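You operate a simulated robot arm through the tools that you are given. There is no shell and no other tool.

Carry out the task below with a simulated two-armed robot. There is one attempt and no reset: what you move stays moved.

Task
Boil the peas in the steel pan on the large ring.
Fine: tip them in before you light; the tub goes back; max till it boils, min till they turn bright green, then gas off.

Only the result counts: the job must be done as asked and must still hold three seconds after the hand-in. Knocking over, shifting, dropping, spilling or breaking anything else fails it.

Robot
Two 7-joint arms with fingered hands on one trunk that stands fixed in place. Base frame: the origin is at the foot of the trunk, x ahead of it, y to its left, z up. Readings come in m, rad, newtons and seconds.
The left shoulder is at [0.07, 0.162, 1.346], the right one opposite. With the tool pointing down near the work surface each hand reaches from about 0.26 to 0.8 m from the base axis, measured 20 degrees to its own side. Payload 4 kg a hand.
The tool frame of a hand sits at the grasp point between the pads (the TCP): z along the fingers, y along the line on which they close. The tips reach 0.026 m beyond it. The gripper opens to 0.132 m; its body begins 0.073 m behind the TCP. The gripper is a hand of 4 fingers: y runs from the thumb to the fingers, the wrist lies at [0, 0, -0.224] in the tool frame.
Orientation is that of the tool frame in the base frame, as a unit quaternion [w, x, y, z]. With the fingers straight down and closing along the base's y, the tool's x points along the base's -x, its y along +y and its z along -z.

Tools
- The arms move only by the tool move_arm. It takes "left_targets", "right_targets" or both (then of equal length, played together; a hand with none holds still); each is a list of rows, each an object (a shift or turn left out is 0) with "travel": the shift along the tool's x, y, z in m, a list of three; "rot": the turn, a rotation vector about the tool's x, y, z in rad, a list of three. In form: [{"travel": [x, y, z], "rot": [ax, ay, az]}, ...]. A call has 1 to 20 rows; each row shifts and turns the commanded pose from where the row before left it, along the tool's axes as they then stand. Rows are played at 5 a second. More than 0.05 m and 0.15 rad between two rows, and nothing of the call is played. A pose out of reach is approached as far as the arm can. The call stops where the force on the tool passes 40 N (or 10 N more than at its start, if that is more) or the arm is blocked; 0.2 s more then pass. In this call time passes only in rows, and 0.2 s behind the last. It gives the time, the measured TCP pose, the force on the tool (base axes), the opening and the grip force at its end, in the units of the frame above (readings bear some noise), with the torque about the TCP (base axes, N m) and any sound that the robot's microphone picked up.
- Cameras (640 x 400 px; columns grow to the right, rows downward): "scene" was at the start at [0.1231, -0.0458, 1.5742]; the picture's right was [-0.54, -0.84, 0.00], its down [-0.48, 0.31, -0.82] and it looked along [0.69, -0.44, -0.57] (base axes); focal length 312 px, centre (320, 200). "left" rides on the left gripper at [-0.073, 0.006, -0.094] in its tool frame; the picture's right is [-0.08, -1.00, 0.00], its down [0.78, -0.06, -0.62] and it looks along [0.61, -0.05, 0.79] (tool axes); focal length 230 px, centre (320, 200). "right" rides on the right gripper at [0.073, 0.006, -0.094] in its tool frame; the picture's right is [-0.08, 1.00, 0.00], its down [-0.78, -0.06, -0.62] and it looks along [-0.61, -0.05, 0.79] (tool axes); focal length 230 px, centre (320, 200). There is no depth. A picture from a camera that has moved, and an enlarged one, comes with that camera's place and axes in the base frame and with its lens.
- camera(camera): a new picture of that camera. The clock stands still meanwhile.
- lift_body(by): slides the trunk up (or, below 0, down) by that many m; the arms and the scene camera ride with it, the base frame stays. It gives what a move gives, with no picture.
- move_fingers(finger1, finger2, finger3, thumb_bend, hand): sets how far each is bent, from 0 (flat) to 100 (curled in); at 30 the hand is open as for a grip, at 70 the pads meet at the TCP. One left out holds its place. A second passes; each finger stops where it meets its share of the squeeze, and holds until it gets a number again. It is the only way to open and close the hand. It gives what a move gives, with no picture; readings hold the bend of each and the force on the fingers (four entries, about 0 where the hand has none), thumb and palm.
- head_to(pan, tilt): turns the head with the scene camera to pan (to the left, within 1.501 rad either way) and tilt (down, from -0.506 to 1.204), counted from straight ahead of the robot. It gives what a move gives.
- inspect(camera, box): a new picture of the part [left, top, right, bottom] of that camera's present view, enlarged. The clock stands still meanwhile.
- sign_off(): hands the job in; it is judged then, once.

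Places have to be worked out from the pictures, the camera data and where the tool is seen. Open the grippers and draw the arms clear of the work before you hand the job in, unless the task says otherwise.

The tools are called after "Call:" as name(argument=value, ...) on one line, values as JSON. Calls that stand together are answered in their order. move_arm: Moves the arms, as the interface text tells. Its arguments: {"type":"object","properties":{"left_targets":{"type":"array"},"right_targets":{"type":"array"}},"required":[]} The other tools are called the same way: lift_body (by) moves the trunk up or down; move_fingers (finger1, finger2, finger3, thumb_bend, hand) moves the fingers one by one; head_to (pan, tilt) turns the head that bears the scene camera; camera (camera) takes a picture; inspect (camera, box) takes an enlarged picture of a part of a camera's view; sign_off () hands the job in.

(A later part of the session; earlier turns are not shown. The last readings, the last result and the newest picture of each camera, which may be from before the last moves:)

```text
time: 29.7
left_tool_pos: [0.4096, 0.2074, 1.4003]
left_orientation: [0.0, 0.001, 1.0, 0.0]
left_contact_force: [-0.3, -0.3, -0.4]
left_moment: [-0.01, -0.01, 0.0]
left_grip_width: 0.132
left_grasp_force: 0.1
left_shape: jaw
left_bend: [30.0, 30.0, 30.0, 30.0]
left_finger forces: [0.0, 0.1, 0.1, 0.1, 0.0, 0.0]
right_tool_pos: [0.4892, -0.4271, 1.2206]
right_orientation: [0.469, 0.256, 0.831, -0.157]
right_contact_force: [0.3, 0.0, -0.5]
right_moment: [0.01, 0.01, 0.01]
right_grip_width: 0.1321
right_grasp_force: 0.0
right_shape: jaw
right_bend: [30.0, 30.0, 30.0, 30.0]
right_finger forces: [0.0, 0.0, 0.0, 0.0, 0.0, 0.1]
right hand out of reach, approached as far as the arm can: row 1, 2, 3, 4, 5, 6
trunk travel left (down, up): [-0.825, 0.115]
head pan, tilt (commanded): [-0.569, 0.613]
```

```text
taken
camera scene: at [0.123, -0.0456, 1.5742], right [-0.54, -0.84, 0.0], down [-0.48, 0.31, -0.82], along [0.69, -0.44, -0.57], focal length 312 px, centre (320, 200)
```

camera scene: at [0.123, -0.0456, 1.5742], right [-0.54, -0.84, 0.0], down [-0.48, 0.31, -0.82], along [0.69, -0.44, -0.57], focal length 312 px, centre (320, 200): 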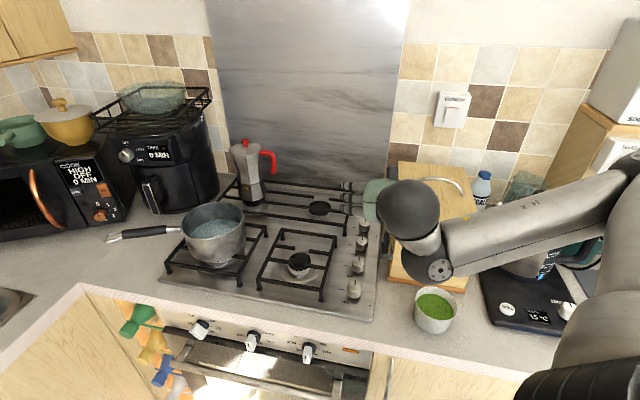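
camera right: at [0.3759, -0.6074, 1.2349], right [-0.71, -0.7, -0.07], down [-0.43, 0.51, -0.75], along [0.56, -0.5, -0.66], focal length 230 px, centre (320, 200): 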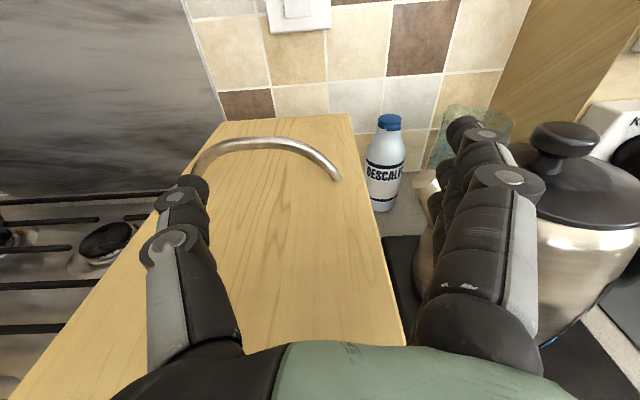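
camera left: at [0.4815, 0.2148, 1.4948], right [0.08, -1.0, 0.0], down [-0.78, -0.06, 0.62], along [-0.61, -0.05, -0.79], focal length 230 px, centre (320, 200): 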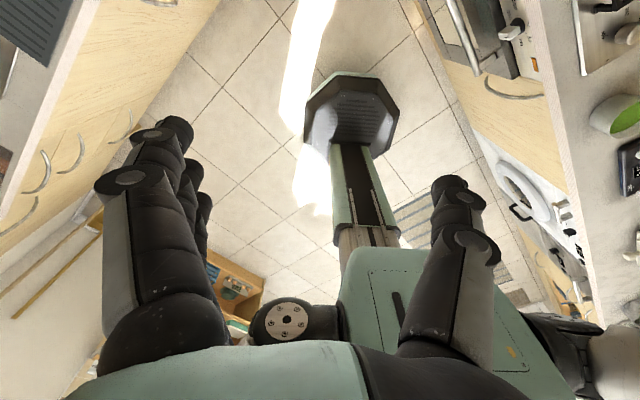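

The yaw was refused, probably because a wrist joint is at its limit in this posture. Rolling the hand by -180° worked before, so I do that again and then try pitching down from there. A fingers-down grasp with a pitch-up pour then becomes the plan.

Call:
move_arm(right_targets=[{"rot": [0, 0, -0.148]}, {"rot": [0, 0, -0.148]}, {"rot": [0, 0, -0.148]}, {"rot": [0, 0, -0.148]}, {"rot": [0, 0, -0.148]}, {"rot": [0, 0, -0.148]}, {"rot": [0, 0, -0.148]}, {"rot": [0, 0, -0.148]}, {"rot": [0, 0, -0.148]}, {"rot": [0, 0, -0.148]}, {"rot": [0, 0, -0.148]}, {"rot": [0, 0, -0.148]}, {"rot": [0, 0, -0.148]}, {"rot": [0, 0, -0.148]}, {"rot": [0, 0, -0.148]}, {"rot": [0, 0, -0.148]}, {"rot": [0, 0, -0.148]}, {"rot": [0, 0, -0.148]}, {"rot": [0, 0, -0.148]}, {"rot": [0, 0, -0.148]}])

Call:
camera(camera="scene")

```text
time: 33.9
left_tool_pos: [0.4097, 0.2076, 1.4011]
left_orientation: [0.0, -0.001, 1.0, 0.0]
left_contact_force: [0.6, -0.2, 0.2]
left_moment: [-0.01, 0.01, -0.02]
left_grip_width: 0.132
left_grasp_force: 0.0
left_shape: jaw
left_bend: [30.0, 30.0, 30.0, 30.0]
left_finger forces: [0.1, 0.1, 0.0, 0.0, 0.0, 0.1]
right_tool_pos: [0.4686, -0.3773, 1.1013]
right_orientation: [0.116, 0.8, -0.33, 0.488]
right_contact_force: [-0.3, 0.1, 0.5]
right_moment: [0.0, 0.02, 0.02]
right_grip_width: 0.1317
right_grasp_force: 0.1
right_shape: jaw
right_bend: [30.0, 30.0, 30.0, 30.0]
right_finger forces: [0.1, 0.1, 0.0, 0.1, 0.1, 0.0]
right hand out of reach, approached as far as the arm can: row 14, 15, 16, 17, 18, 19, 20
trunk travel left (down, up): [-0.825, 0.115]
head pan, tilt (commanded): [-0.569, 0.613]
```

```text
taken
camera scene: at [0.123, -0.0458, 1.5742], right [-0.54, -0.84, 0.0], down [-0.48, 0.31, -0.82], along [0.69, -0.44, -0.58], focal length 312 px, centre (320, 200)
```

scene: 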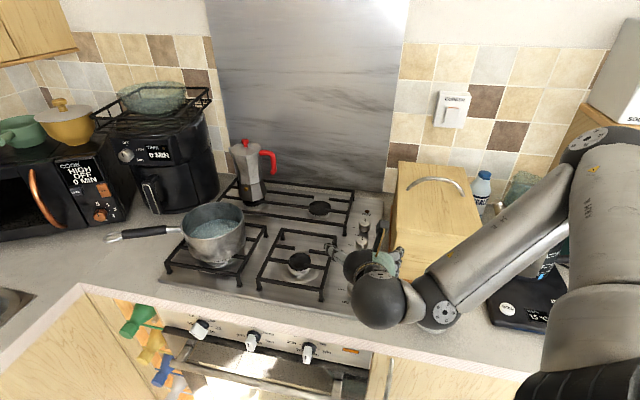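

The hand kept its direction but sank to z≈1.10, still clear of everything. I raise it a little and pitch the fingers down, which also carries the wrist away from the shoulder.

Call:
move_arm(right_targets=[{"travel": [0.034, 0, -0.02]}, {"travel": [0.034, 0, -0.02]}, {"rot": [0, -0.149, 0]}, {"rot": [0, -0.149, 0]}, {"rot": [0, -0.149, 0]}, {"rot": [0, -0.149, 0]}, {"rot": [0, -0.149, 0]}, {"rot": [0, -0.149, 0]}, {"rot": [0, -0.149, 0]}, {"travel": [0.0, 0, 0]}])

Call:
camera(camera="scene")

```text
time: 36.1
left_tool_pos: [0.409, 0.2078, 1.401]
left_orientation: [0.001, 0.0, 1.0, 0.0]
left_contact_force: [0.0, 0.3, -0.5]
left_moment: [0.02, -0.01, 0.02]
left_grip_width: 0.1319
left_grasp_force: 0.0
left_shape: jaw
left_bend: [30.0, 30.0, 30.0, 30.0]
left_finger forces: [0.0, 0.0, 0.0, 0.1, 0.0, 0.0]
right_tool_pos: [0.4615, -0.3794, 1.0864]
right_orientation: [0.109, 0.807, -0.334, 0.475]
right_contact_force: [-0.2, 0.7, 0.3]
right_moment: [0.02, 0.0, -0.01]
right_grip_width: 0.132
right_grasp_force: 0.0
right_shape: jaw
right_bend: [30.0, 30.0, 30.0, 30.0]
right_finger forces: [0.0, 0.0, 0.1, 0.0, 0.1, 0.0]
right hand out of reach, approached as far as the arm can: row 1, 2, 3, 4, 5, 6, 7, 8, 9
trunk travel left (down, up): [-0.825, 0.115]
head pan, tilt (commanded): [-0.569, 0.613]
```

```text
taken
camera scene: at [0.1232, -0.0456, 1.5741], right [-0.54, -0.84, 0.0], down [-0.48, 0.31, -0.82], along [0.69, -0.44, -0.58], focal length 312 px, centre (320, 200)
```

scene: 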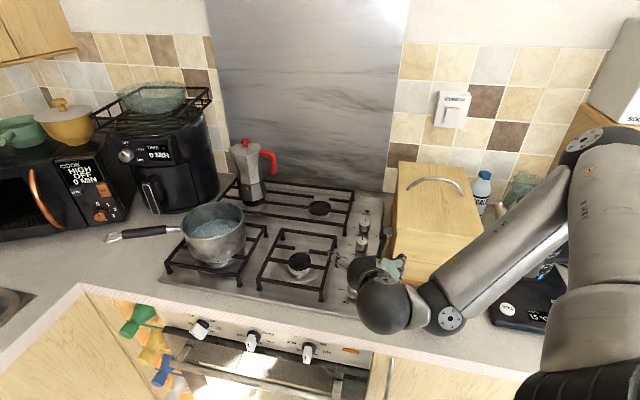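

The hand-roll joint seems to be at its far end. I roll back about 85° to its middle range and then pitch the fingers down about the tool's x axis.

Call:
move_arm(right_targets=[{"rot": [0, 0, 0.148]}, {"rot": [0, 0, 0.148]}, {"rot": [0, 0, 0.148]}, {"rot": [0, 0, 0.148]}, {"rot": [0, 0, 0.148]}, {"rot": [0, 0, 0.148]}, {"rot": [0, 0, 0.148]}, {"rot": [0, 0, 0.148]}, {"rot": [0, 0, 0.148]}, {"rot": [0, 0, 0.148]}, {"travel": [0, -0.03, 0]}, {"travel": [0, -0.03, 0]}, {"travel": [0, -0.03, 0]}])

Call:
camera(camera="scene")

```text
time: 38.9
left_tool_pos: [0.4099, 0.2072, 1.4005]
left_orientation: [0.0, 0.001, 1.0, 0.0]
left_contact_force: [0.3, -0.2, 0.7]
left_moment: [-0.02, -0.01, 0.03]
left_grip_width: 0.1319
left_grasp_force: 0.0
left_shape: jaw
left_bend: [30.0, 30.0, 30.0, 30.0]
left_finger forces: [0.1, 0.0, 0.1, 0.1, 0.0, 0.1]
right_tool_pos: [0.4927, -0.4091, 1.1643]
right_orientation: [0.24, -0.371, 0.79, -0.426]
right_contact_force: [-0.6, -0.4, 0.2]
right_moment: [0.04, 0.01, 0.0]
right_grip_width: 0.1318
right_grasp_force: 0.0
right_shape: jaw
right_bend: [30.0, 30.0, 30.0, 30.0]
right_finger forces: [0.0, 0.0, 0.0, 0.0, 0.0, 0.0]
right hand out of reach, approached as far as the arm can: row 13
trunk travel left (down, up): [-0.825, 0.115]
head pan, tilt (commanded): [-0.569, 0.613]
```

```text
taken
camera scene: at [0.1226, -0.0459, 1.5742], right [-0.54, -0.84, 0.0], down [-0.48, 0.31, -0.82], along [0.69, -0.44, -0.57], focal length 312 px, centre (320, 200)
```

scene: 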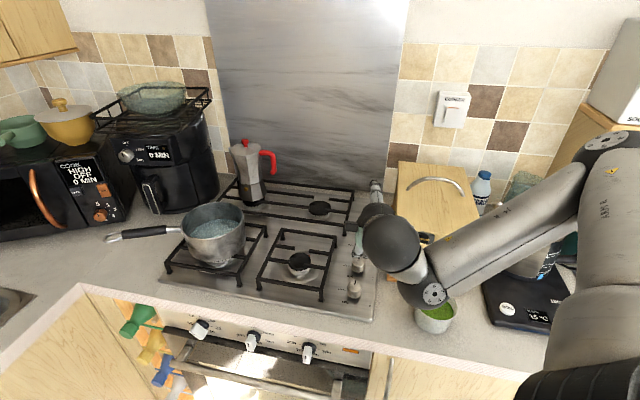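

The roll worked and the wrist is in mid-range. Now I pitch the fingers down about tool x.

Call:
move_arm(right_targets=[{"rot": [-0.149, 0, 0]}, {"rot": [-0.149, 0, 0]}, {"rot": [-0.149, 0, 0]}, {"rot": [-0.149, 0, 0]}, {"rot": [-0.149, 0, 0]}, {"rot": [-0.149, 0, 0]}, {"rot": [-0.149, 0, 0]}, {"travel": [0, 0, 0]}])

Call:
camera(camera="scene")

```text
time: 40.7
left_tool_pos: [0.4092, 0.2083, 1.402]
left_orientation: [0.001, 0.0, 1.0, 0.0]
left_contact_force: [0.2, -0.9, -0.1]
left_moment: [0.0, 0.01, 0.0]
left_grip_width: 0.132
left_grasp_force: 0.1
left_shape: jaw
left_bend: [30.0, 30.0, 30.0, 30.0]
left_finger forces: [0.0, 0.0, 0.1, 0.1, 0.0, 0.0]
right_tool_pos: [0.4832, -0.4072, 1.1671]
right_orientation: [0.229, -0.372, 0.8, -0.412]
right_contact_force: [-0.2, -0.1, -0.7]
right_moment: [-0.07, 0.02, 0.01]
right_grip_width: 0.1321
right_grasp_force: 0.0
right_shape: jaw
right_bend: [30.0, 30.0, 30.0, 30.0]
right_finger forces: [0.0, 0.0, 0.1, 0.0, 0.1, 0.0]
right hand out of reach, approached as far as the arm can: row 1, 2, 3, 4, 5, 6, 7
trunk travel left (down, up): [-0.825, 0.115]
head pan, tilt (commanded): [-0.569, 0.613]
```

```text
taken
camera scene: at [0.1232, -0.0457, 1.5741], right [-0.54, -0.84, 0.0], down [-0.48, 0.31, -0.82], along [0.69, -0.44, -0.58], focal length 312 px, centre (320, 200)
```

scene: 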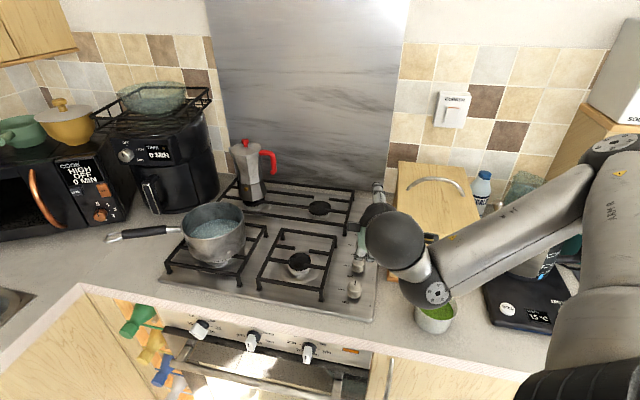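

It still resists the pitch-down this close in. I extend the arm outward over the hob at z≈1.3, where the elbow has freedom, and try from there.

Call:
move_arm(right_targets=[{"travel": [-0.0377, -0.0262, 0.0033]}, {"travel": [-0.0377, -0.0262, 0.0033]}, {"travel": [-0.0377, -0.0262, 0.0033]}, {"travel": [-0.0377, -0.0262, 0.0033]}, {"travel": [-0.0377, -0.0262, 0.0033]}, {"travel": [-0.0377, -0.0262, 0.0033]}, {"travel": [0, 0, 0]}])

Call:
camera(camera="scene")

```text
time: 42.3
left_tool_pos: [0.4097, 0.2076, 1.4011]
left_orientation: [0.0, 0.0, 1.0, 0.0]
left_contact_force: [-0.8, 0.7, -0.2]
left_moment: [-0.04, -0.02, 0.01]
left_grip_width: 0.1318
left_grasp_force: 0.1
left_shape: jaw
left_bend: [30.0, 30.0, 30.0, 30.0]
left_finger forces: [0.0, 0.0, 0.0, 0.0, 0.1, 0.1]
right_tool_pos: [0.5242, -0.3575, 1.2087]
right_orientation: [0.24, -0.372, 0.793, -0.419]
right_contact_force: [-0.6, 0.6, 0.0]
right_moment: [-0.03, -0.01, 0.02]
right_grip_width: 0.1321
right_grasp_force: 0.2
right_shape: jaw
right_bend: [30.0, 30.0, 30.0, 30.0]
right_finger forces: [0.0, 0.0, 0.0, 0.0, 0.0, 0.0]
right hand out of reach, approached as far as the arm can: row 1, 2, 3, 4, 5, 6
trunk travel left (down, up): [-0.825, 0.115]
head pan, tilt (commanded): [-0.569, 0.613]
```

```text
taken
camera scene: at [0.1234, -0.0457, 1.5741], right [-0.54, -0.84, 0.0], down [-0.48, 0.31, -0.82], along [0.69, -0.44, -0.58], focal length 312 px, centre (320, 200)
```

scene: 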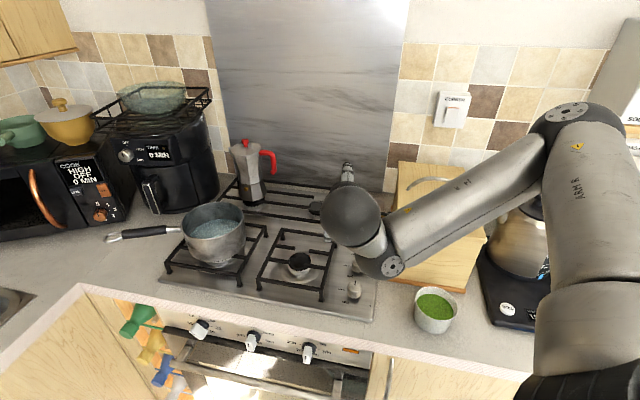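

The hand's wrist point is near (0.37, -0.25, 1.33). I now pitch the hand about the wrist itself, keeping that point fixed and letting the fingertips swing down in front of the counter, so mainly one wrist joint has to move.

Call:
move_arm(right_targets=[{"travel": [0, 0.0333, -0.0025], "rot": [-0.149, 0, 0]}, {"travel": [0, 0.0333, -0.0025], "rot": [-0.149, 0, 0]}, {"travel": [0, 0.0333, -0.0025], "rot": [-0.149, 0, 0]}, {"travel": [0, 0.0333, -0.0025], "rot": [-0.149, 0, 0]}, {"travel": [0, 0.0333, -0.0025], "rot": [-0.149, 0, 0]}, {"travel": [0, 0.0333, -0.0025], "rot": [-0.149, 0, 0]}, {"travel": [0, 0, 0]}])

Call:
camera(camera="scene")

```text
time: 43.9
left_tool_pos: [0.4083, 0.2073, 1.4017]
left_orientation: [0.001, 0.0, 1.0, 0.001]
left_contact_force: [0.3, -0.1, -0.6]
left_moment: [0.01, 0.02, 0.01]
left_grip_width: 0.1319
left_grasp_force: 0.0
left_shape: jaw
left_bend: [30.0, 30.0, 30.0, 30.0]
left_finger forces: [0.0, 0.0, 0.0, 0.1, 0.1, 0.0]
right_tool_pos: [0.485, -0.3634, 1.1809]
right_orientation: [0.215, -0.377, 0.814, -0.386]
right_contact_force: [-0.6, 0.4, 0.0]
right_moment: [-0.02, 0.03, 0.03]
right_grip_width: 0.1323
right_grasp_force: 0.0
right_shape: jaw
right_bend: [30.0, 30.0, 30.0, 30.0]
right_finger forces: [0.1, 0.0, 0.0, 0.1, 0.0, 0.0]
right hand out of reach, approached as far as the arm can: row 1, 2, 3, 4, 5, 6
trunk travel left (down, up): [-0.825, 0.115]
head pan, tilt (commanded): [-0.569, 0.613]
```

```text
taken
camera scene: at [0.123, -0.0458, 1.5742], right [-0.54, -0.84, 0.0], down [-0.48, 0.31, -0.82], along [0.69, -0.44, -0.58], focal length 312 px, centre (320, 200)
```

scene: 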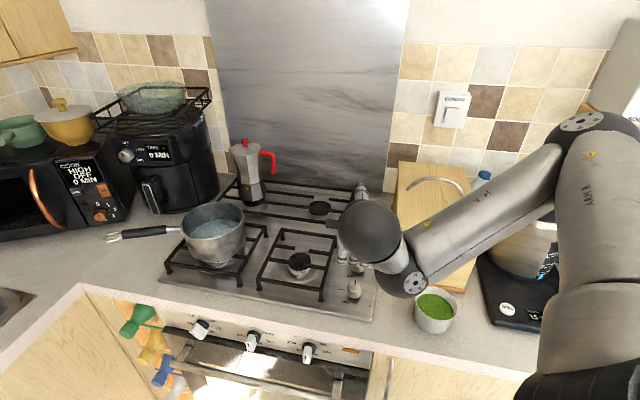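

Pitch-down is blocked in this posture, so I go back out to the earlier elbow-up pose near (0.64, -0.47, 1.29) with the hand level.

Call:
move_arm(right_targets=[{"travel": [-0.004, -0.04, 0.0165]}, {"travel": [-0.004, -0.04, 0.0165]}, {"travel": [-0.004, -0.04, 0.0165]}, {"travel": [-0.004, -0.04, 0.0165]}, {"travel": [-0.004, -0.04, 0.0165]}, {"rot": [0.149, 0, 0]}, {"rot": [0.149, 0, 0]}, {"rot": [0.149, 0, 0]}, {"rot": [0.149, 0, 0]}])

Call:
camera(camera="scene")

```text
time: 45.9
left_tool_pos: [0.411, 0.2135, 1.3999]
left_orientation: [-0.001, 0.0, 1.0, -0.001]
left_contact_force: [-0.5, -0.2, -0.6]
left_moment: [-0.05, 0.03, 0.01]
left_grip_width: 0.1316
left_grasp_force: 0.1
left_shape: jaw
left_bend: [30.0, 30.0, 30.0, 30.0]
left_finger forces: [0.1, 0.1, 0.0, 0.1, 0.1, 0.0]
right_tool_pos: [0.506, -0.4523, 1.3064]
right_orientation: [0.299, -0.312, 0.693, -0.577]
right_contact_force: [-0.1, 0.0, 0.3]
right_moment: [0.03, 0.0, 0.0]
right_grip_width: 0.1318
right_grasp_force: 0.1
right_shape: jaw
right_bend: [30.0, 30.0, 30.0, 30.0]
right_finger forces: [0.0, 0.0, 0.0, 0.0, 0.1, 0.0]
right hand out of reach, approached as far as the arm can: row 1, 2, 3, 4, 5, 6, 7, 8, 9
trunk travel left (down, up): [-0.825, 0.115]
head pan, tilt (commanded): [-0.569, 0.613]
```

```text
taken
camera scene: at [0.1248, -0.0402, 1.574], right [-0.54, -0.84, 0.0], down [-0.49, 0.31, -0.82], along [0.69, -0.44, -0.57], focal length 312 px, centre (320, 200)
```

scene: 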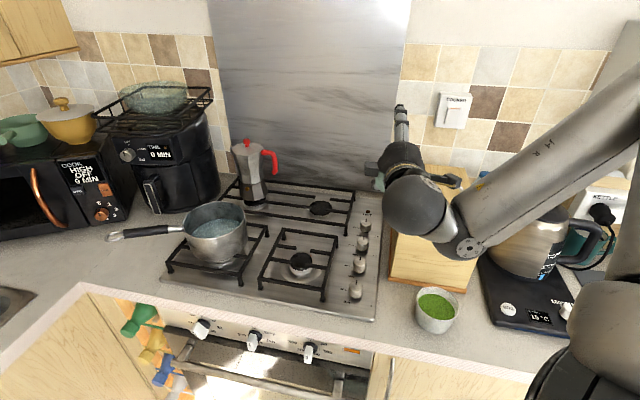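

Wrist is near (0.33, -0.31, 1.34) and the hand is nearly level. I test whether the arm is only converging slowly by commanding the pitch-down and holding the target for many rows.

Call:
move_arm(right_targets=[{"rot": [-0.149, 0, 0]}, {"rot": [-0.149, 0, 0]}, {"rot": [-0.149, 0, 0]}, {"rot": [-0.149, 0, 0]}, {"travel": [0, 0, 0]}, {"travel": [0, 0, 0]}, {"travel": [0, 0, 0]}, {"travel": [0, 0, 0]}, {"travel": [0, 0, 0]}, {"travel": [0, 0, 0]}, {"travel": [0, 0, 0]}, {"travel": [0, 0, 0]}, {"travel": [0, 0, 0]}, {"travel": [0, 0, 0]}])

Call:
camera(camera="scene")

```text
time: 48.9
left_tool_pos: [0.4096, 0.2079, 1.4015]
left_orientation: [0.0, 0.0, 1.0, 0.001]
left_contact_force: [0.6, 0.3, -0.1]
left_moment: [0.0, 0.02, -0.01]
left_grip_width: 0.1322
left_grasp_force: 0.1
left_shape: jaw
left_bend: [30.0, 30.0, 30.0, 30.0]
left_finger forces: [0.0, 0.0, 0.0, 0.0, 0.0, 0.0]
right_tool_pos: [0.5038, -0.4568, 1.3037]
right_orientation: [0.248, -0.35, 0.773, -0.468]
right_contact_force: [-0.4, 0.1, -0.8]
right_moment: [0.02, -0.04, 0.0]
right_grip_width: 0.1322
right_grasp_force: 0.0
right_shape: jaw
right_bend: [30.0, 30.0, 30.0, 30.0]
right_finger forces: [0.1, 0.0, 0.1, 0.1, 0.0, 0.1]
right hand out of reach, approached as far as the arm can: row 3, 4
trunk travel left (down, up): [-0.825, 0.115]
head pan, tilt (commanded): [-0.569, 0.613]
```

```text
taken
camera scene: at [0.1232, -0.0458, 1.5741], right [-0.54, -0.84, 0.0], down [-0.48, 0.31, -0.82], along [0.69, -0.44, -0.58], focal length 312 px, centre (320, 200)
```

scene: 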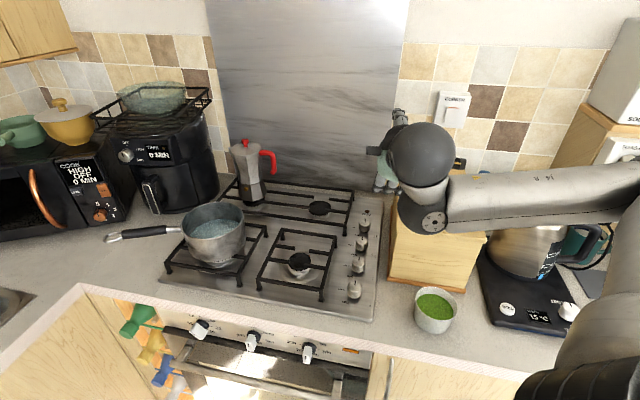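

The hand did pitch 17° further while holding its place, so the wrist seems close to a singular posture. I turn the head to the right to look at the whole arm and understand its fold.

Call:
head_to(pan=-1.2, tilt=0.55)

Call:
camera(camera="scene")

Call:
camera(camera="left")

```text
time: 49.9
left_tool_pos: [0.4087, 0.2084, 1.401]
left_orientation: [0.0, 0.0, 1.0, 0.0]
left_contact_force: [-0.1, -0.7, -0.9]
left_moment: [-0.01, -0.01, 0.03]
left_grip_width: 0.1319
left_grasp_force: 0.1
left_shape: jaw
left_bend: [30.0, 30.0, 30.0, 30.0]
left_finger forces: [0.0, 0.1, 0.0, 0.0, 0.0, 0.1]
right_tool_pos: [0.5029, -0.4561, 1.3042]
right_orientation: [0.247, -0.35, 0.773, -0.468]
right_contact_force: [-0.3, 0.3, -0.6]
right_moment: [-0.02, -0.01, 0.01]
right_grip_width: 0.1322
right_grasp_force: 0.0
right_shape: jaw
right_bend: [30.0, 30.0, 30.0, 30.0]
right_finger forces: [0.0, 0.0, 0.0, 0.1, 0.0, 0.1]
trunk travel left (down, up): [-0.825, 0.115]
head pan, tilt (commanded): [-1.201, 0.55]
```

```text
taken
camera scene: at [0.0816, -0.0819, 1.5797], right [-0.93, -0.36, 0.0], down [-0.19, 0.49, -0.85], along [0.31, -0.79, -0.52], focal length 312 px, centre (320, 200)
```

scene: 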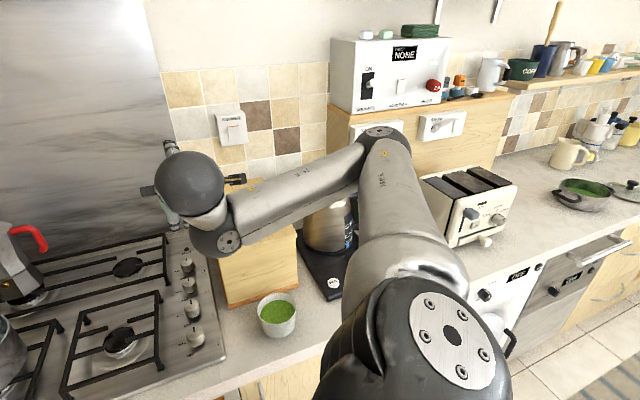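

```text
taken
camera left: at [0.4814, 0.2147, 1.4948], right [0.08, -1.0, 0.0], down [-0.78, -0.06, 0.62], along [-0.61, -0.05, -0.79], focal length 230 px, centre (320, 200)
```

left: 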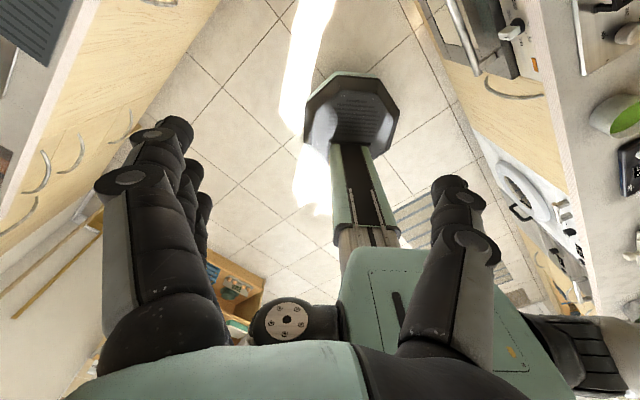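

The view shows the upper arm out to the right, the elbow near (0.16, -0.55, 1.40) and the forearm coming back left to the wrist. I try yawing the hand left about the wrist point, towards the forearm's own direction, to free the wrist.

Call:
move_arm(right_targets=[{"travel": [-0.029, 0.002, 0], "rot": [-0.008, -0.13, -0.064]}, {"travel": [-0.029, 0.002, 0], "rot": [-0.008, -0.13, -0.064]}, {"travel": [-0.029, 0.002, 0], "rot": [-0.008, -0.13, -0.064]}, {"travel": [-0.029, 0.002, 0], "rot": [-0.008, -0.13, -0.064]}, {"travel": [-0.029, 0.002, 0], "rot": [-0.008, -0.13, -0.064]}, {"travel": [-0.029, 0.002, 0], "rot": [-0.008, -0.13, -0.064]}])

Call:
camera(camera="scene")

```text
time: 51.3
left_tool_pos: [0.4106, 0.211, 1.4011]
left_orientation: [-0.001, 0.0, 1.0, -0.001]
left_contact_force: [0.0, -0.4, 0.1]
left_moment: [-0.01, 0.02, -0.03]
left_grip_width: 0.1322
left_grasp_force: 0.1
left_shape: jaw
left_bend: [30.0, 30.0, 30.0, 30.0]
left_finger forces: [0.0, 0.0, 0.0, 0.1, 0.0, 0.0]
right_tool_pos: [0.5347, -0.2052, 1.3545]
right_orientation: [0.368, -0.55, 0.604, -0.444]
right_contact_force: [-0.1, 0.3, -0.2]
right_moment: [-0.02, 0.0, -0.02]
right_grip_width: 0.1318
right_grasp_force: 0.1
right_shape: jaw
right_bend: [30.0, 30.0, 30.0, 30.0]
right_finger forces: [0.0, 0.0, 0.0, 0.0, 0.1, 0.1]
right hand out of reach, approached as far as the arm can: row 1, 2, 3, 4, 5, 6
trunk travel left (down, up): [-0.825, 0.115]
head pan, tilt (commanded): [-1.201, 0.55]
```

```text
taken
camera scene: at [0.0829, -0.0789, 1.5798], right [-0.93, -0.36, 0.0], down [-0.19, 0.49, -0.85], along [0.31, -0.8, -0.52], focal length 312 px, centre (320, 200)
```

scene: 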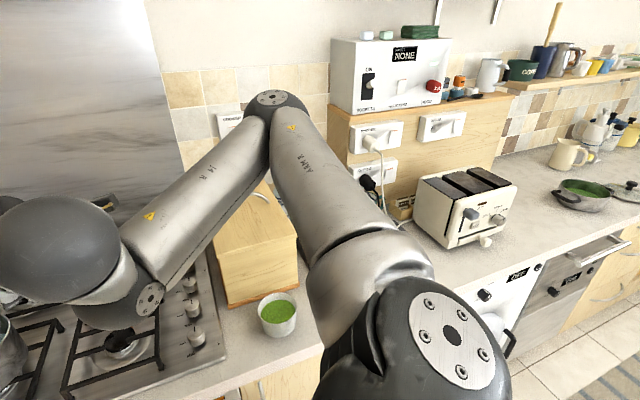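

The yaw freed the wrist: the hand now points ahead (0.93, -0.13, -0.33) and the elbow has come forward. Now I pitch the fingers down about the wrist point.

Call:
move_arm(right_targets=[{"travel": [0, 0.0333, -0.0025], "rot": [-0.149, 0, 0]}, {"travel": [0, 0.0333, -0.0025], "rot": [-0.149, 0, 0]}, {"travel": [0, 0.0333, -0.0025], "rot": [-0.149, 0, 0]}, {"travel": [0, 0.0333, -0.0025], "rot": [-0.149, 0, 0]}, {"travel": [0, 0.0333, -0.0025], "rot": [-0.149, 0, 0]}, {"travel": [0, 0.0333, -0.0025], "rot": [-0.149, 0, 0]}, {"travel": [0, 0.0333, -0.0025], "rot": [-0.149, 0, 0]}])

Call:
camera(camera="scene")

```text
time: 52.9
left_tool_pos: [0.4101, 0.2062, 1.4009]
left_orientation: [0.0, 0.0, 1.0, 0.0]
left_contact_force: [-0.5, 0.1, 0.4]
left_moment: [0.0, 0.0, -0.02]
left_grip_width: 0.132
left_grasp_force: 0.0
left_shape: jaw
left_bend: [30.0, 30.0, 30.0, 30.0]
left_finger forces: [0.0, 0.0, 0.1, 0.0, 0.0, 0.1]
right_tool_pos: [0.5317, -0.238, 1.2886]
right_orientation: [0.309, -0.544, 0.652, -0.428]
right_contact_force: [0.2, -0.1, -0.3]
right_moment: [-0.02, 0.0, -0.01]
right_grip_width: 0.1322
right_grasp_force: 0.0
right_shape: jaw
right_bend: [30.0, 30.0, 30.0, 30.0]
right_finger forces: [0.0, 0.1, 0.1, 0.0, 0.1, 0.0]
right hand out of reach, approached as far as the arm can: row 1, 2, 3, 4, 5, 6, 7
trunk travel left (down, up): [-0.825, 0.115]
head pan, tilt (commanded): [-1.201, 0.55]
```

```text
taken
camera scene: at [0.082, -0.0831, 1.5797], right [-0.93, -0.36, 0.0], down [-0.19, 0.49, -0.85], along [0.31, -0.79, -0.52], focal length 312 px, centre (320, 200)
```

scene: 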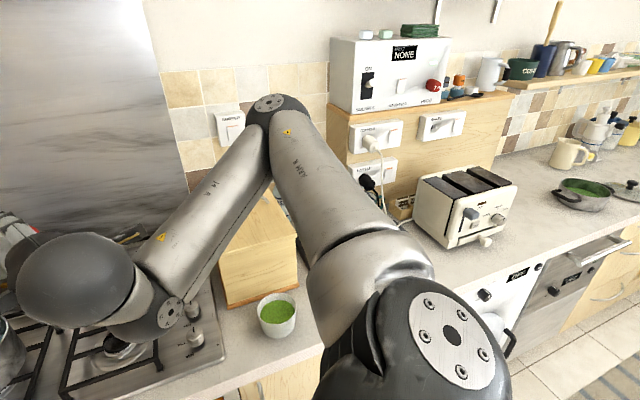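

Pitch-down stays limited at about 26° here, so this fold itself is the problem. I yaw back right and pitch up, which lifted the elbow before, then extend outward along the fingers.

Call:
move_arm(right_targets=[{"travel": [0.029, 0.002, 0], "rot": [-0.009, 0.13, 0.064]}, {"travel": [0.029, 0.002, 0], "rot": [-0.009, 0.13, 0.064]}, {"travel": [0.029, 0.002, 0], "rot": [-0.009, 0.13, 0.064]}, {"travel": [0.029, 0.002, 0], "rot": [-0.009, 0.13, 0.064]}, {"travel": [0, -0.0333, -0.0025], "rot": [0.149, 0, 0]}, {"travel": [0, -0.0333, -0.0025], "rot": [0.149, 0, 0]}, {"travel": [0, -0.0333, -0.0025], "rot": [0.149, 0, 0]}, {"travel": [0, 0, 0.045]}, {"travel": [0, 0, 0.045]}, {"travel": [0, 0, 0.045]}, {"travel": [0, 0, 0.045]}])

Call:
camera(camera="scene")

```text
time: 55.3
left_tool_pos: [0.4069, 0.2081, 1.4025]
left_orientation: [0.001, -0.001, 1.0, 0.0]
left_contact_force: [-0.2, -0.1, 0.3]
left_moment: [0.02, -0.02, -0.01]
left_grip_width: 0.1318
left_grasp_force: 0.0
left_shape: jaw
left_bend: [30.0, 30.0, 30.0, 30.0]
left_finger forces: [0.1, 0.0, 0.0, 0.1, 0.0, 0.0]
right_tool_pos: [0.6492, -0.3536, 1.3969]
right_orientation: [-0.37, 0.367, -0.564, 0.641]
right_contact_force: [0.2, -0.9, 0.0]
right_moment: [-0.03, -0.02, -0.03]
right_grip_width: 0.1318
right_grasp_force: 0.1
right_shape: jaw
right_bend: [30.0, 30.0, 30.0, 30.0]
right_finger forces: [0.0, 0.1, 0.0, 0.0, 0.0, 0.0]
right hand out of reach, approached as far as the arm can: row 1, 2, 3, 4, 10, 11
trunk travel left (down, up): [-0.825, 0.115]
head pan, tilt (commanded): [-1.201, 0.55]
```

```text
taken
camera scene: at [0.0795, -0.0817, 1.5798], right [-0.93, -0.36, 0.0], down [-0.19, 0.49, -0.85], along [0.31, -0.8, -0.52], focal length 312 px, centre (320, 200)
```

scene: 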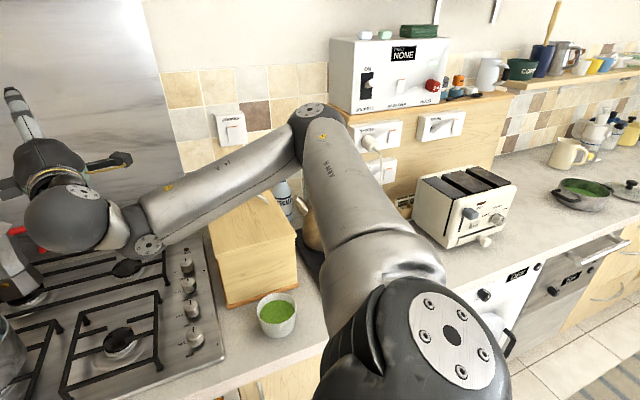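

Now at (0.649, -0.354, 1.397) with the hand level and the arm fold in view. The forearm-roll joint is likely at its stop, so I swing the hand about the wrist hinge, past the line of the forearm to its other side. The left hand moves a bit further left for room.

Call:
move_arm(right_targets=[{"travel": [-0.0251, 0.0207, -0.0024], "rot": [-0.0925, -0.112, 0]}, {"travel": [-0.0251, 0.0207, -0.0024], "rot": [-0.0925, -0.112, 0]}, {"travel": [-0.0251, 0.0207, -0.0024], "rot": [-0.0925, -0.112, 0]}, {"travel": [-0.0251, 0.0207, -0.0024], "rot": [-0.0925, -0.112, 0]}, {"travel": [-0.0251, 0.0207, -0.0024], "rot": [-0.0925, -0.112, 0]}, {"travel": [-0.0251, 0.0207, -0.0024], "rot": [-0.0925, -0.112, 0]}], left_targets=[{"travel": [0, 0.02, 0]}, {"travel": [0, 0.02, 0]}, {"travel": [0, 0.02, 0]}, {"travel": [0, 0.02, 0]}, {"travel": [0, 0.02, 0]}, {"travel": [0, 0.02, 0]}])

Call:
camera(camera="scene")

```text
time: 56.7
left_tool_pos: [0.4329, 0.3103, 1.3807]
left_orientation: [0.0, 0.0, 1.0, -0.002]
left_contact_force: [-0.9, -0.4, 0.1]
left_moment: [-0.05, 0.03, -0.02]
left_grip_width: 0.1319
left_grasp_force: 0.1
left_shape: jaw
left_bend: [30.0, 30.0, 30.0, 30.0]
left_finger forces: [0.0, 0.0, 0.0, 0.0, 0.0, 0.0]
left hand out of reach, approached as far as the arm can: row 2, 3, 4, 5, 6
right_tool_pos: [0.5914, -0.2147, 1.3197]
right_orientation: [0.415, -0.512, 0.557, -0.506]
right_contact_force: [0.3, -0.1, 0.4]
right_moment: [0.0, -0.05, 0.01]
right_grip_width: 0.1319
right_grasp_force: 0.1
right_shape: jaw
right_bend: [30.0, 30.0, 30.0, 30.0]
right_finger forces: [0.0, 0.1, 0.1, 0.0, 0.1, 0.1]
right hand out of reach, approached as far as the arm can: row 1, 2, 3, 4, 5, 6
trunk travel left (down, up): [-0.825, 0.115]
head pan, tilt (commanded): [-1.201, 0.55]
```

```text
taken
camera scene: at [0.0816, -0.0805, 1.5798], right [-0.93, -0.36, 0.0], down [-0.19, 0.49, -0.85], along [0.31, -0.8, -0.52], focal length 312 px, centre (320, 200)
```

scene: 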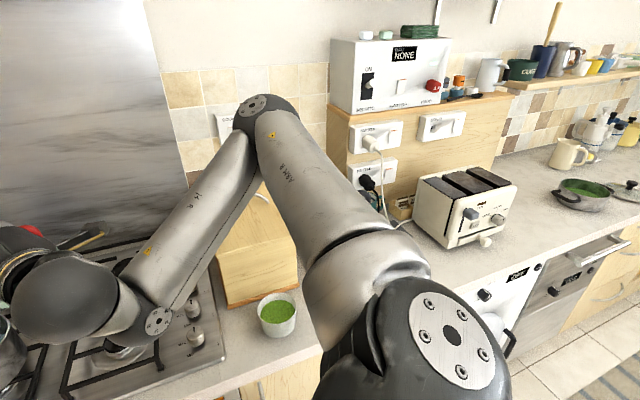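

The solver keeps swinging the elbow instead of the wrist. I look at the left arm, still near its original posture, to understand how the wrist is built.

Call:
head_to(pan=1.1, tilt=0.3)

Call:
camera(camera="scene")

```text
time: 58.9
left_tool_pos: [0.4332, 0.3099, 1.3804]
left_orientation: [0.0, 0.001, 1.0, 0.0]
left_contact_force: [0.2, -0.2, 0.0]
left_moment: [0.03, 0.02, 0.02]
left_grip_width: 0.1321
left_grasp_force: 0.0
left_shape: jaw
left_bend: [30.0, 30.0, 30.0, 30.0]
left_finger forces: [0.0, 0.1, 0.0, 0.0, 0.1, 0.1]
right_tool_pos: [0.5921, -0.2169, 1.3195]
right_orientation: [0.416, -0.511, 0.556, -0.507]
right_contact_force: [0.1, 0.2, 0.2]
right_moment: [0.0, 0.01, 0.01]
right_grip_width: 0.132
right_grasp_force: 0.1
right_shape: jaw
right_bend: [30.0, 30.0, 30.0, 30.0]
right_finger forces: [0.0, 0.0, 0.1, 0.1, 0.1, 0.0]
trunk travel left (down, up): [-0.825, 0.115]
head pan, tilt (commanded): [1.1, 0.3]
```

```text
taken
camera scene: at [0.0915, 0.0849, 1.6027], right [0.89, -0.45, 0.0], down [-0.13, -0.26, -0.96], along [0.43, 0.85, -0.3], focal length 312 px, centre (320, 200)
```

scene: 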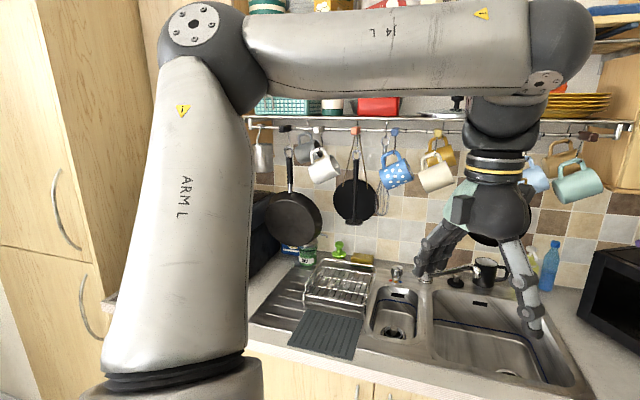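

The left arm shows the natural posture: elbow high, forearm level, hand hanging at a right angle, so my right wrist has flipped to the other side of its hinge. I send small back-and-forth test rows and use the per-row flags to find which directions are free.

Call:
move_arm(right_targets=[{"travel": [0.02, 0, 0]}, {"travel": [-0.02, 0, 0]}, {"travel": [-0.02, 0, 0]}, {"travel": [0.02, 0, 0]}, {"travel": [0, 0.02, 0]}, {"travel": [0, -0.02, 0]}, {"travel": [0, -0.02, 0]}, {"travel": [0, 0.02, 0]}, {"travel": [0, 0, 0.02]}, {"travel": [0, 0, -0.02]}, {"travel": [0, 0, -0.02]}, {"travel": [0, 0, 0.02]}, {"rot": [0.1, 0, 0]}, {"rot": [-0.1, 0, 0]}, {"rot": [-0.1, 0, 0]}, {"rot": [0.1, 0, 0]}, {"rot": [0, 0.1, 0]}, {"rot": [0, -0.1, 0]}, {"rot": [0, -0.1, 0]}, {"rot": [0, 0.1, 0]}])

Call:
head_to(pan=-1.1, tilt=0.3)

Call:
camera(camera="scene")

```text
time: 63.1
left_tool_pos: [0.4324, 0.3128, 1.3808]
left_orientation: [0.0, 0.0, 1.0, -0.002]
left_contact_force: [0.5, 0.5, 0.0]
left_moment: [-0.04, 0.0, -0.04]
left_grip_width: 0.132
left_grasp_force: 0.1
left_shape: jaw
left_bend: [30.0, 30.0, 30.0, 30.0]
left_finger forces: [0.0, 0.1, 0.0, 0.0, 0.0, 0.0]
right_tool_pos: [0.5642, -0.1996, 1.3112]
right_orientation: [0.414, -0.515, 0.555, -0.506]
right_contact_force: [-0.1, -0.5, -0.3]
right_moment: [0.02, 0.01, 0.02]
right_grip_width: 0.1317
right_grasp_force: 0.0
right_shape: jaw
right_bend: [30.0, 30.0, 30.0, 30.0]
right_finger forces: [0.1, 0.0, 0.1, 0.1, 0.0, 0.0]
right hand out of reach, approached as far as the arm can: row 1, 9, 15, 19
trunk travel left (down, up): [-0.825, 0.115]
head pan, tilt (commanded): [1.1, 0.3]
```

```text
time: 65.1
left_tool_pos: [0.4339, 0.3088, 1.3814]
left_orientation: [0.0, 0.0, 1.0, 0.0]
left_contact_force: [-0.2, 0.6, -0.1]
left_moment: [0.02, 0.01, -0.03]
left_grip_width: 0.1317
left_grasp_force: 0.1
left_shape: jaw
left_bend: [30.0, 30.0, 30.0, 30.0]
left_finger forces: [0.0, 0.1, 0.1, 0.0, 0.0, 0.1]
right_tool_pos: [0.5654, -0.2021, 1.3097]
right_orientation: [0.416, -0.514, 0.556, -0.504]
right_contact_force: [0.0, 0.2, -0.5]
right_moment: [-0.02, 0.01, 0.0]
right_grip_width: 0.1319
right_grasp_force: 0.1
right_shape: jaw
right_bend: [30.0, 30.0, 30.0, 30.0]
right_finger forces: [0.1, 0.0, 0.0, 0.0, 0.0, 0.0]
trunk travel left (down, up): [-0.825, 0.115]
head pan, tilt (commanded): [-1.1, 0.3]
```

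```text
taken
camera scene: at [0.0916, -0.0814, 1.6027], right [-0.89, -0.45, 0.0], down [-0.13, 0.26, -0.96], along [0.43, -0.85, -0.3], focal length 312 px, centre (320, 200)
```

scene: 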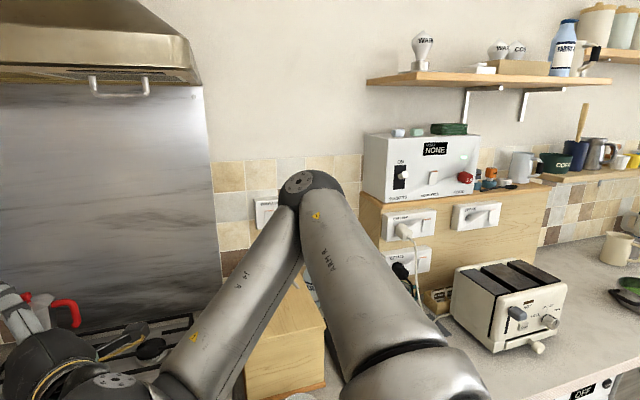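

Only four directions are blocked: right, forward, pitch-down and yaw-left. I test combinations of pitch-down with the free directions (left, back, yaw-right) to find one that the arm accepts.

Call:
move_arm(right_targets=[{"rot": [-0.1, 0.1, 0]}, {"rot": [0.1, -0.1, 0]}, {"travel": [-0.03, 0, 0], "rot": [-0.1, 0, 0]}, {"travel": [0.03, 0, 0], "rot": [0.1, 0, 0]}, {"travel": [0, 0, -0.03], "rot": [-0.1, 0, 0]}, {"travel": [0, 0, 0.03], "rot": [0.1, 0, 0]}, {"travel": [0, 0.03, 0], "rot": [-0.1, 0, 0]}, {"travel": [0, -0.03, 0], "rot": [0.1, 0, 0]}, {"travel": [0, -0.03, 0], "rot": [-0.1, 0, 0]}, {"travel": [0, 0.03, 0], "rot": [0.1, 0, 0]}, {"rot": [-0.05, 0, 0.1]}, {"rot": [0.05, 0, -0.1]}, {"rot": [-0.05, 0, -0.1]}, {"rot": [0.05, 0, 0.1]}])

```text
time: 68.1
left_tool_pos: [0.4332, 0.3087, 1.3801]
left_orientation: [0.001, 0.0, 1.0, 0.0]
left_contact_force: [0.6, -0.9, -0.2]
left_moment: [0.01, 0.01, 0.03]
left_grip_width: 0.1318
left_grasp_force: 0.0
left_shape: jaw
left_bend: [30.0, 30.0, 30.0, 30.0]
left_finger forces: [0.0, 0.1, 0.0, 0.0, 0.1, 0.0]
right_tool_pos: [0.5629, -0.1926, 1.304]
right_orientation: [0.416, -0.514, 0.556, -0.504]
right_contact_force: [-0.6, 0.5, 0.2]
right_moment: [-0.01, -0.02, 0.01]
right_grip_width: 0.1321
right_grasp_force: 0.1
right_shape: jaw
right_bend: [30.0, 30.0, 30.0, 30.0]
right_finger forces: [0.1, 0.0, 0.1, 0.0, 0.1, 0.1]
right hand out of reach, approached as far as the arm can: row 5, 9
trunk travel left (down, up): [-0.825, 0.115]
head pan, tilt (commanded): [-1.1, 0.3]
```

Pitch-down together with leftward or downward motion is accepted. I pitch down in that mixed way, a few rows at a time.

Call:
move_arm(right_targets=[{"travel": [-0.025, 0.025, 0], "rot": [-0.1, 0, 0]}, {"travel": [-0.025, 0.025, 0], "rot": [-0.1, 0, 0]}, {"travel": [-0.025, 0.025, 0], "rot": [-0.1, 0, 0]}, {"travel": [-0.025, 0.025, 0], "rot": [-0.1, 0, 0]}, {"travel": [-0.025, 0.025, 0], "rot": [-0.1, 0, 0]}, {"travel": [-0.025, 0.025, 0], "rot": [-0.1, 0, 0]}])

Call:
camera(camera="scene")

```text
time: 69.5
left_tool_pos: [0.4334, 0.3081, 1.3813]
left_orientation: [0.001, 0.0, 1.0, 0.0]
left_contact_force: [0.2, 0.1, 0.3]
left_moment: [0.02, -0.01, -0.04]
left_grip_width: 0.1317
left_grasp_force: 0.1
left_shape: jaw
left_bend: [30.0, 30.0, 30.0, 30.0]
left_finger forces: [0.1, 0.0, 0.1, 0.0, 0.1, 0.0]
right_tool_pos: [0.5157, -0.1573, 1.2372]
right_orientation: [0.318, -0.579, 0.637, -0.397]
right_contact_force: [0.5, -0.4, -0.7]
right_moment: [0.05, 0.01, 0.0]
right_grip_width: 0.1319
right_grasp_force: 0.2
right_shape: jaw
right_bend: [30.0, 30.0, 30.0, 30.0]
right_finger forces: [0.0, 0.0, 0.1, 0.0, 0.0, 0.0]
right hand out of reach, approached as far as the arm can: row 2, 3, 4, 5, 6
trunk travel left (down, up): [-0.825, 0.115]
head pan, tilt (commanded): [-1.1, 0.3]
```

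```text
taken
camera scene: at [0.0908, -0.082, 1.6027], right [-0.89, -0.45, 0.0], down [-0.13, 0.26, -0.96], along [0.43, -0.85, -0.3], focal length 312 px, centre (320, 200)
```

scene: 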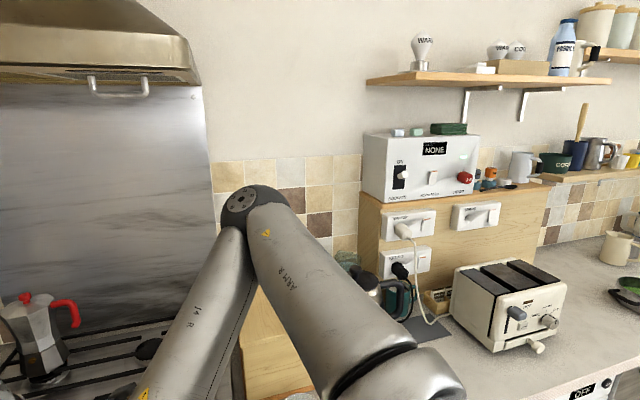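

The pitch reached 29° but is blocked again. I test which companion motions free it from here.

Call:
move_arm(right_targets=[{"travel": [-0.04, 0, 0], "rot": [-0.1, 0, 0]}, {"travel": [0.04, 0, 0], "rot": [0.1, 0, 0]}, {"rot": [-0.1, 0.1, 0]}, {"rot": [0.1, -0.1, 0]}, {"rot": [-0.08, 0, 0.12]}, {"rot": [0.08, 0, -0.12]}, {"rot": [-0.08, 0, -0.12]}, {"rot": [0.08, 0, 0.12]}, {"travel": [-0.002, 0.035, 0.019], "rot": [-0.1, 0, 0]}, {"travel": [0.002, -0.035, -0.019], "rot": [0.1, 0, 0]}, {"rot": [-0.08, -0.1, 0]}, {"rot": [0.08, 0.1, 0]}, {"travel": [-0.03, 0.026, 0.014], "rot": [-0.1, 0, 0]}, {"travel": [0.03, -0.026, -0.014], "rot": [0.1, 0, 0]}, {"rot": [-0.1, 0, 0]}, {"rot": [0.1, 0, 0]}, {"travel": [-0.002, 0.035, 0.019]}, {"travel": [0.002, -0.035, -0.019]}, {"travel": [-0.04, 0, 0]}, {"travel": [0.04, 0, 0]}])

```text
time: 73.7
left_tool_pos: [0.4321, 0.3065, 1.3823]
left_orientation: [0.001, 0.001, 1.0, 0.001]
left_contact_force: [0.1, -0.7, -0.1]
left_moment: [0.03, -0.02, 0.0]
left_grip_width: 0.1323
left_grasp_force: 0.1
left_shape: jaw
left_bend: [30.0, 30.0, 30.0, 30.0]
left_finger forces: [0.0, 0.0, 0.0, 0.0, 0.0, 0.0]
right_tool_pos: [0.5354, -0.2006, 1.2404]
right_orientation: [0.343, -0.539, 0.612, -0.467]
right_contact_force: [-0.4, -1.1, -0.6]
right_moment: [0.03, -0.02, 0.0]
right_grip_width: 0.1318
right_grasp_force: 0.0
right_shape: jaw
right_bend: [30.0, 30.0, 30.0, 30.0]
right_finger forces: [0.1, 0.0, 0.0, 0.1, 0.0, 0.0]
right hand out of reach, approached as far as the arm can: row 1, 2, 3, 4, 5, 6, 7, 8, 9, 10, 11, 13, 14, 19, 20
trunk travel left (down, up): [-0.825, 0.115]
head pan, tilt (commanded): [-1.1, 0.3]
```

This corner is a dead end for the right arm. The left arm is still in the clean posture, so I run small test rows on it to learn which motions that posture allows.

Call:
move_arm(left_targets=[{"travel": [0, 0.03, 0]}, {"travel": [0, -0.03, 0]}, {"travel": [0, -0.03, 0]}, {"travel": [0, 0.03, 0]}, {"travel": [0, 0, -0.03]}, {"travel": [0, 0, 0.03]}, {"travel": [0, 0, 0.03]}, {"travel": [0, 0, -0.03]}, {"travel": [-0.03, 0, 0]}, {"travel": [0.03, 0, 0]}, {"travel": [0.03, 0, 0]}, {"travel": [-0.03, 0, 0]}, {"rot": [0, -0.1, 0]}, {"rot": [0, 0.1, 0]}, {"rot": [0, 0.1, 0]}, {"rot": [0, -0.1, 0]}, {"rot": [0.1, 0, 0]}, {"rot": [-0.1, 0, 0]}, {"rot": [-0.1, 0, 0]}, {"rot": [0.1, 0, 0]}])

```text
time: 77.9
left_tool_pos: [0.4409, 0.2959, 1.3614]
left_orientation: [0.0, 0.0, 1.0, -0.002]
left_contact_force: [-1.0, 0.4, 0.0]
left_moment: [-0.07, -0.03, 0.01]
left_grip_width: 0.1318
left_grasp_force: 0.1
left_shape: jaw
left_bend: [30.0, 30.0, 30.0, 30.0]
left_finger forces: [0.0, 0.0, 0.0, 0.0, 0.0, 0.0]
left hand out of reach, approached as far as the arm can: row 1, 11
right_tool_pos: [0.5368, -0.193, 1.2417]
right_orientation: [0.342, -0.54, 0.61, -0.469]
right_contact_force: [0.8, -0.2, -0.2]
right_moment: [0.01, 0.0, -0.04]
right_grip_width: 0.1318
right_grasp_force: 0.1
right_shape: jaw
right_bend: [30.0, 30.0, 30.0, 30.0]
right_finger forces: [0.0, 0.0, 0.0, 0.0, 0.1, 0.0]
trunk travel left (down, up): [-0.825, 0.115]
head pan, tilt (commanded): [-1.1, 0.3]
```

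I want to see the wrist joints properly, so I look closely at the left wrist in its natural posture and compare it with the right one.

Call:
head_to(pan=0.75, tilt=0.1)

Call:
camera(camera="scene")

Call:
head_to(pan=-0.5, tilt=0.75)

Call:
camera(camera="scene")

```text
time: 79.8
left_tool_pos: [0.4412, 0.2898, 1.364]
left_orientation: [0.0, 0.0, 1.0, -0.001]
left_contact_force: [-0.5, 0.6, 0.5]
left_moment: [-0.01, 0.02, -0.04]
left_grip_width: 0.132
left_grasp_force: 0.1
left_shape: jaw
left_bend: [30.0, 30.0, 30.0, 30.0]
left_finger forces: [0.1, 0.0, 0.0, 0.1, 0.0, 0.0]
right_tool_pos: [0.5377, -0.1974, 1.2412]
right_orientation: [0.342, -0.54, 0.611, -0.468]
right_contact_force: [-0.6, -0.3, -0.3]
right_moment: [-0.01, -0.01, -0.01]
right_grip_width: 0.1319
right_grasp_force: 0.0
right_shape: jaw
right_bend: [30.0, 30.0, 30.0, 30.0]
right_finger forces: [0.0, 0.0, 0.1, 0.0, 0.1, 0.0]
trunk travel left (down, up): [-0.825, 0.115]
head pan, tilt (commanded): [0.75, 0.099]
```

```text
taken
camera scene: at [0.1164, 0.0649, 1.6214], right [0.68, -0.73, 0.0], down [-0.07, -0.07, -0.99], along [0.73, 0.68, -0.1], focal length 312 px, centre (320, 200)
```

scene: 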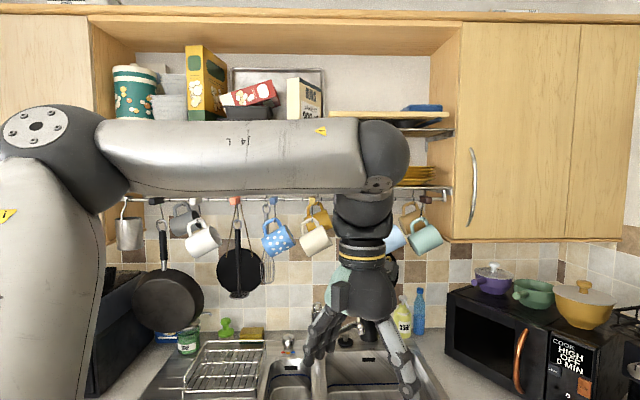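

```text
time: 81.2
left_tool_pos: [0.4419, 0.2916, 1.3629]
left_orientation: [0.0, 0.0, 1.0, 0.0]
left_contact_force: [1.0, 0.3, -0.1]
left_moment: [-0.02, 0.01, -0.01]
left_grip_width: 0.132
left_grasp_force: 0.1
left_shape: jaw
left_bend: [30.0, 30.0, 30.0, 30.0]
left_finger forces: [0.0, 0.1, 0.0, 0.0, 0.0, 0.0]
right_tool_pos: [0.538, -0.1971, 1.2411]
right_orientation: [0.342, -0.54, 0.611, -0.467]
right_contact_force: [0.5, 0.2, 0.2]
right_moment: [0.02, 0.02, 0.02]
right_grip_width: 0.132
right_grasp_force: 0.1
right_shape: jaw
right_bend: [30.0, 30.0, 30.0, 30.0]
right_finger forces: [0.1, 0.0, 0.1, 0.0, 0.0, 0.0]
trunk travel left (down, up): [-0.825, 0.115]
head pan, tilt (commanded): [-0.499, 0.75]
```

```text
taken
camera scene: at [0.1219, -0.0378, 1.5624], right [-0.48, -0.88, 0.0], down [-0.6, 0.33, -0.73], along [0.64, -0.35, -0.68], focal length 312 px, centre (320, 200)
```

scene: 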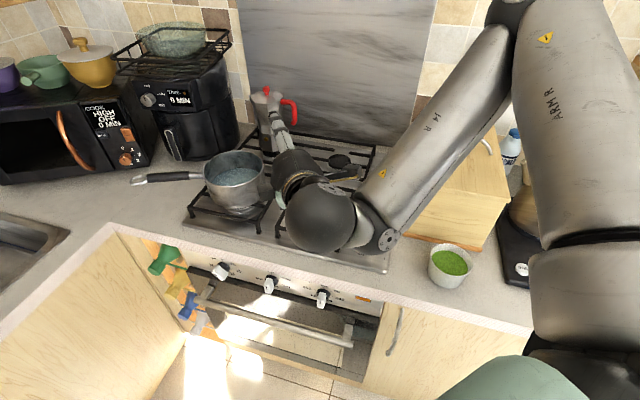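

Call:
inspect(camera="scene", box=[230, 80, 430, 270])

Call:
camera(camera="right")

```text
2.11 times, centred on (330, 175) of scene
camera zoom: at [0.1219, -0.0378, 1.5624], right [-0.48, -0.88, 0.0], down [-0.6, 0.33, -0.73], along [0.64, -0.35, -0.68], focal length 658 px, centre (299, 253)
```

zoom: 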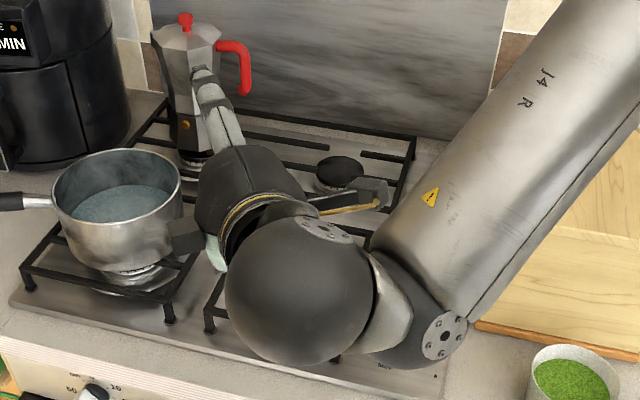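

```text
taken
camera right: at [0.4359, -0.2505, 1.2714], right [-0.32, 0.06, -0.94], down [-0.4, 0.89, 0.19], along [0.86, 0.44, -0.27], focal length 230 px, centre (320, 200)
```

right: 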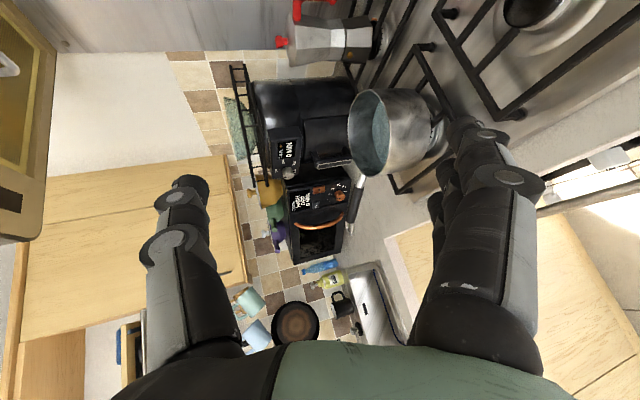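

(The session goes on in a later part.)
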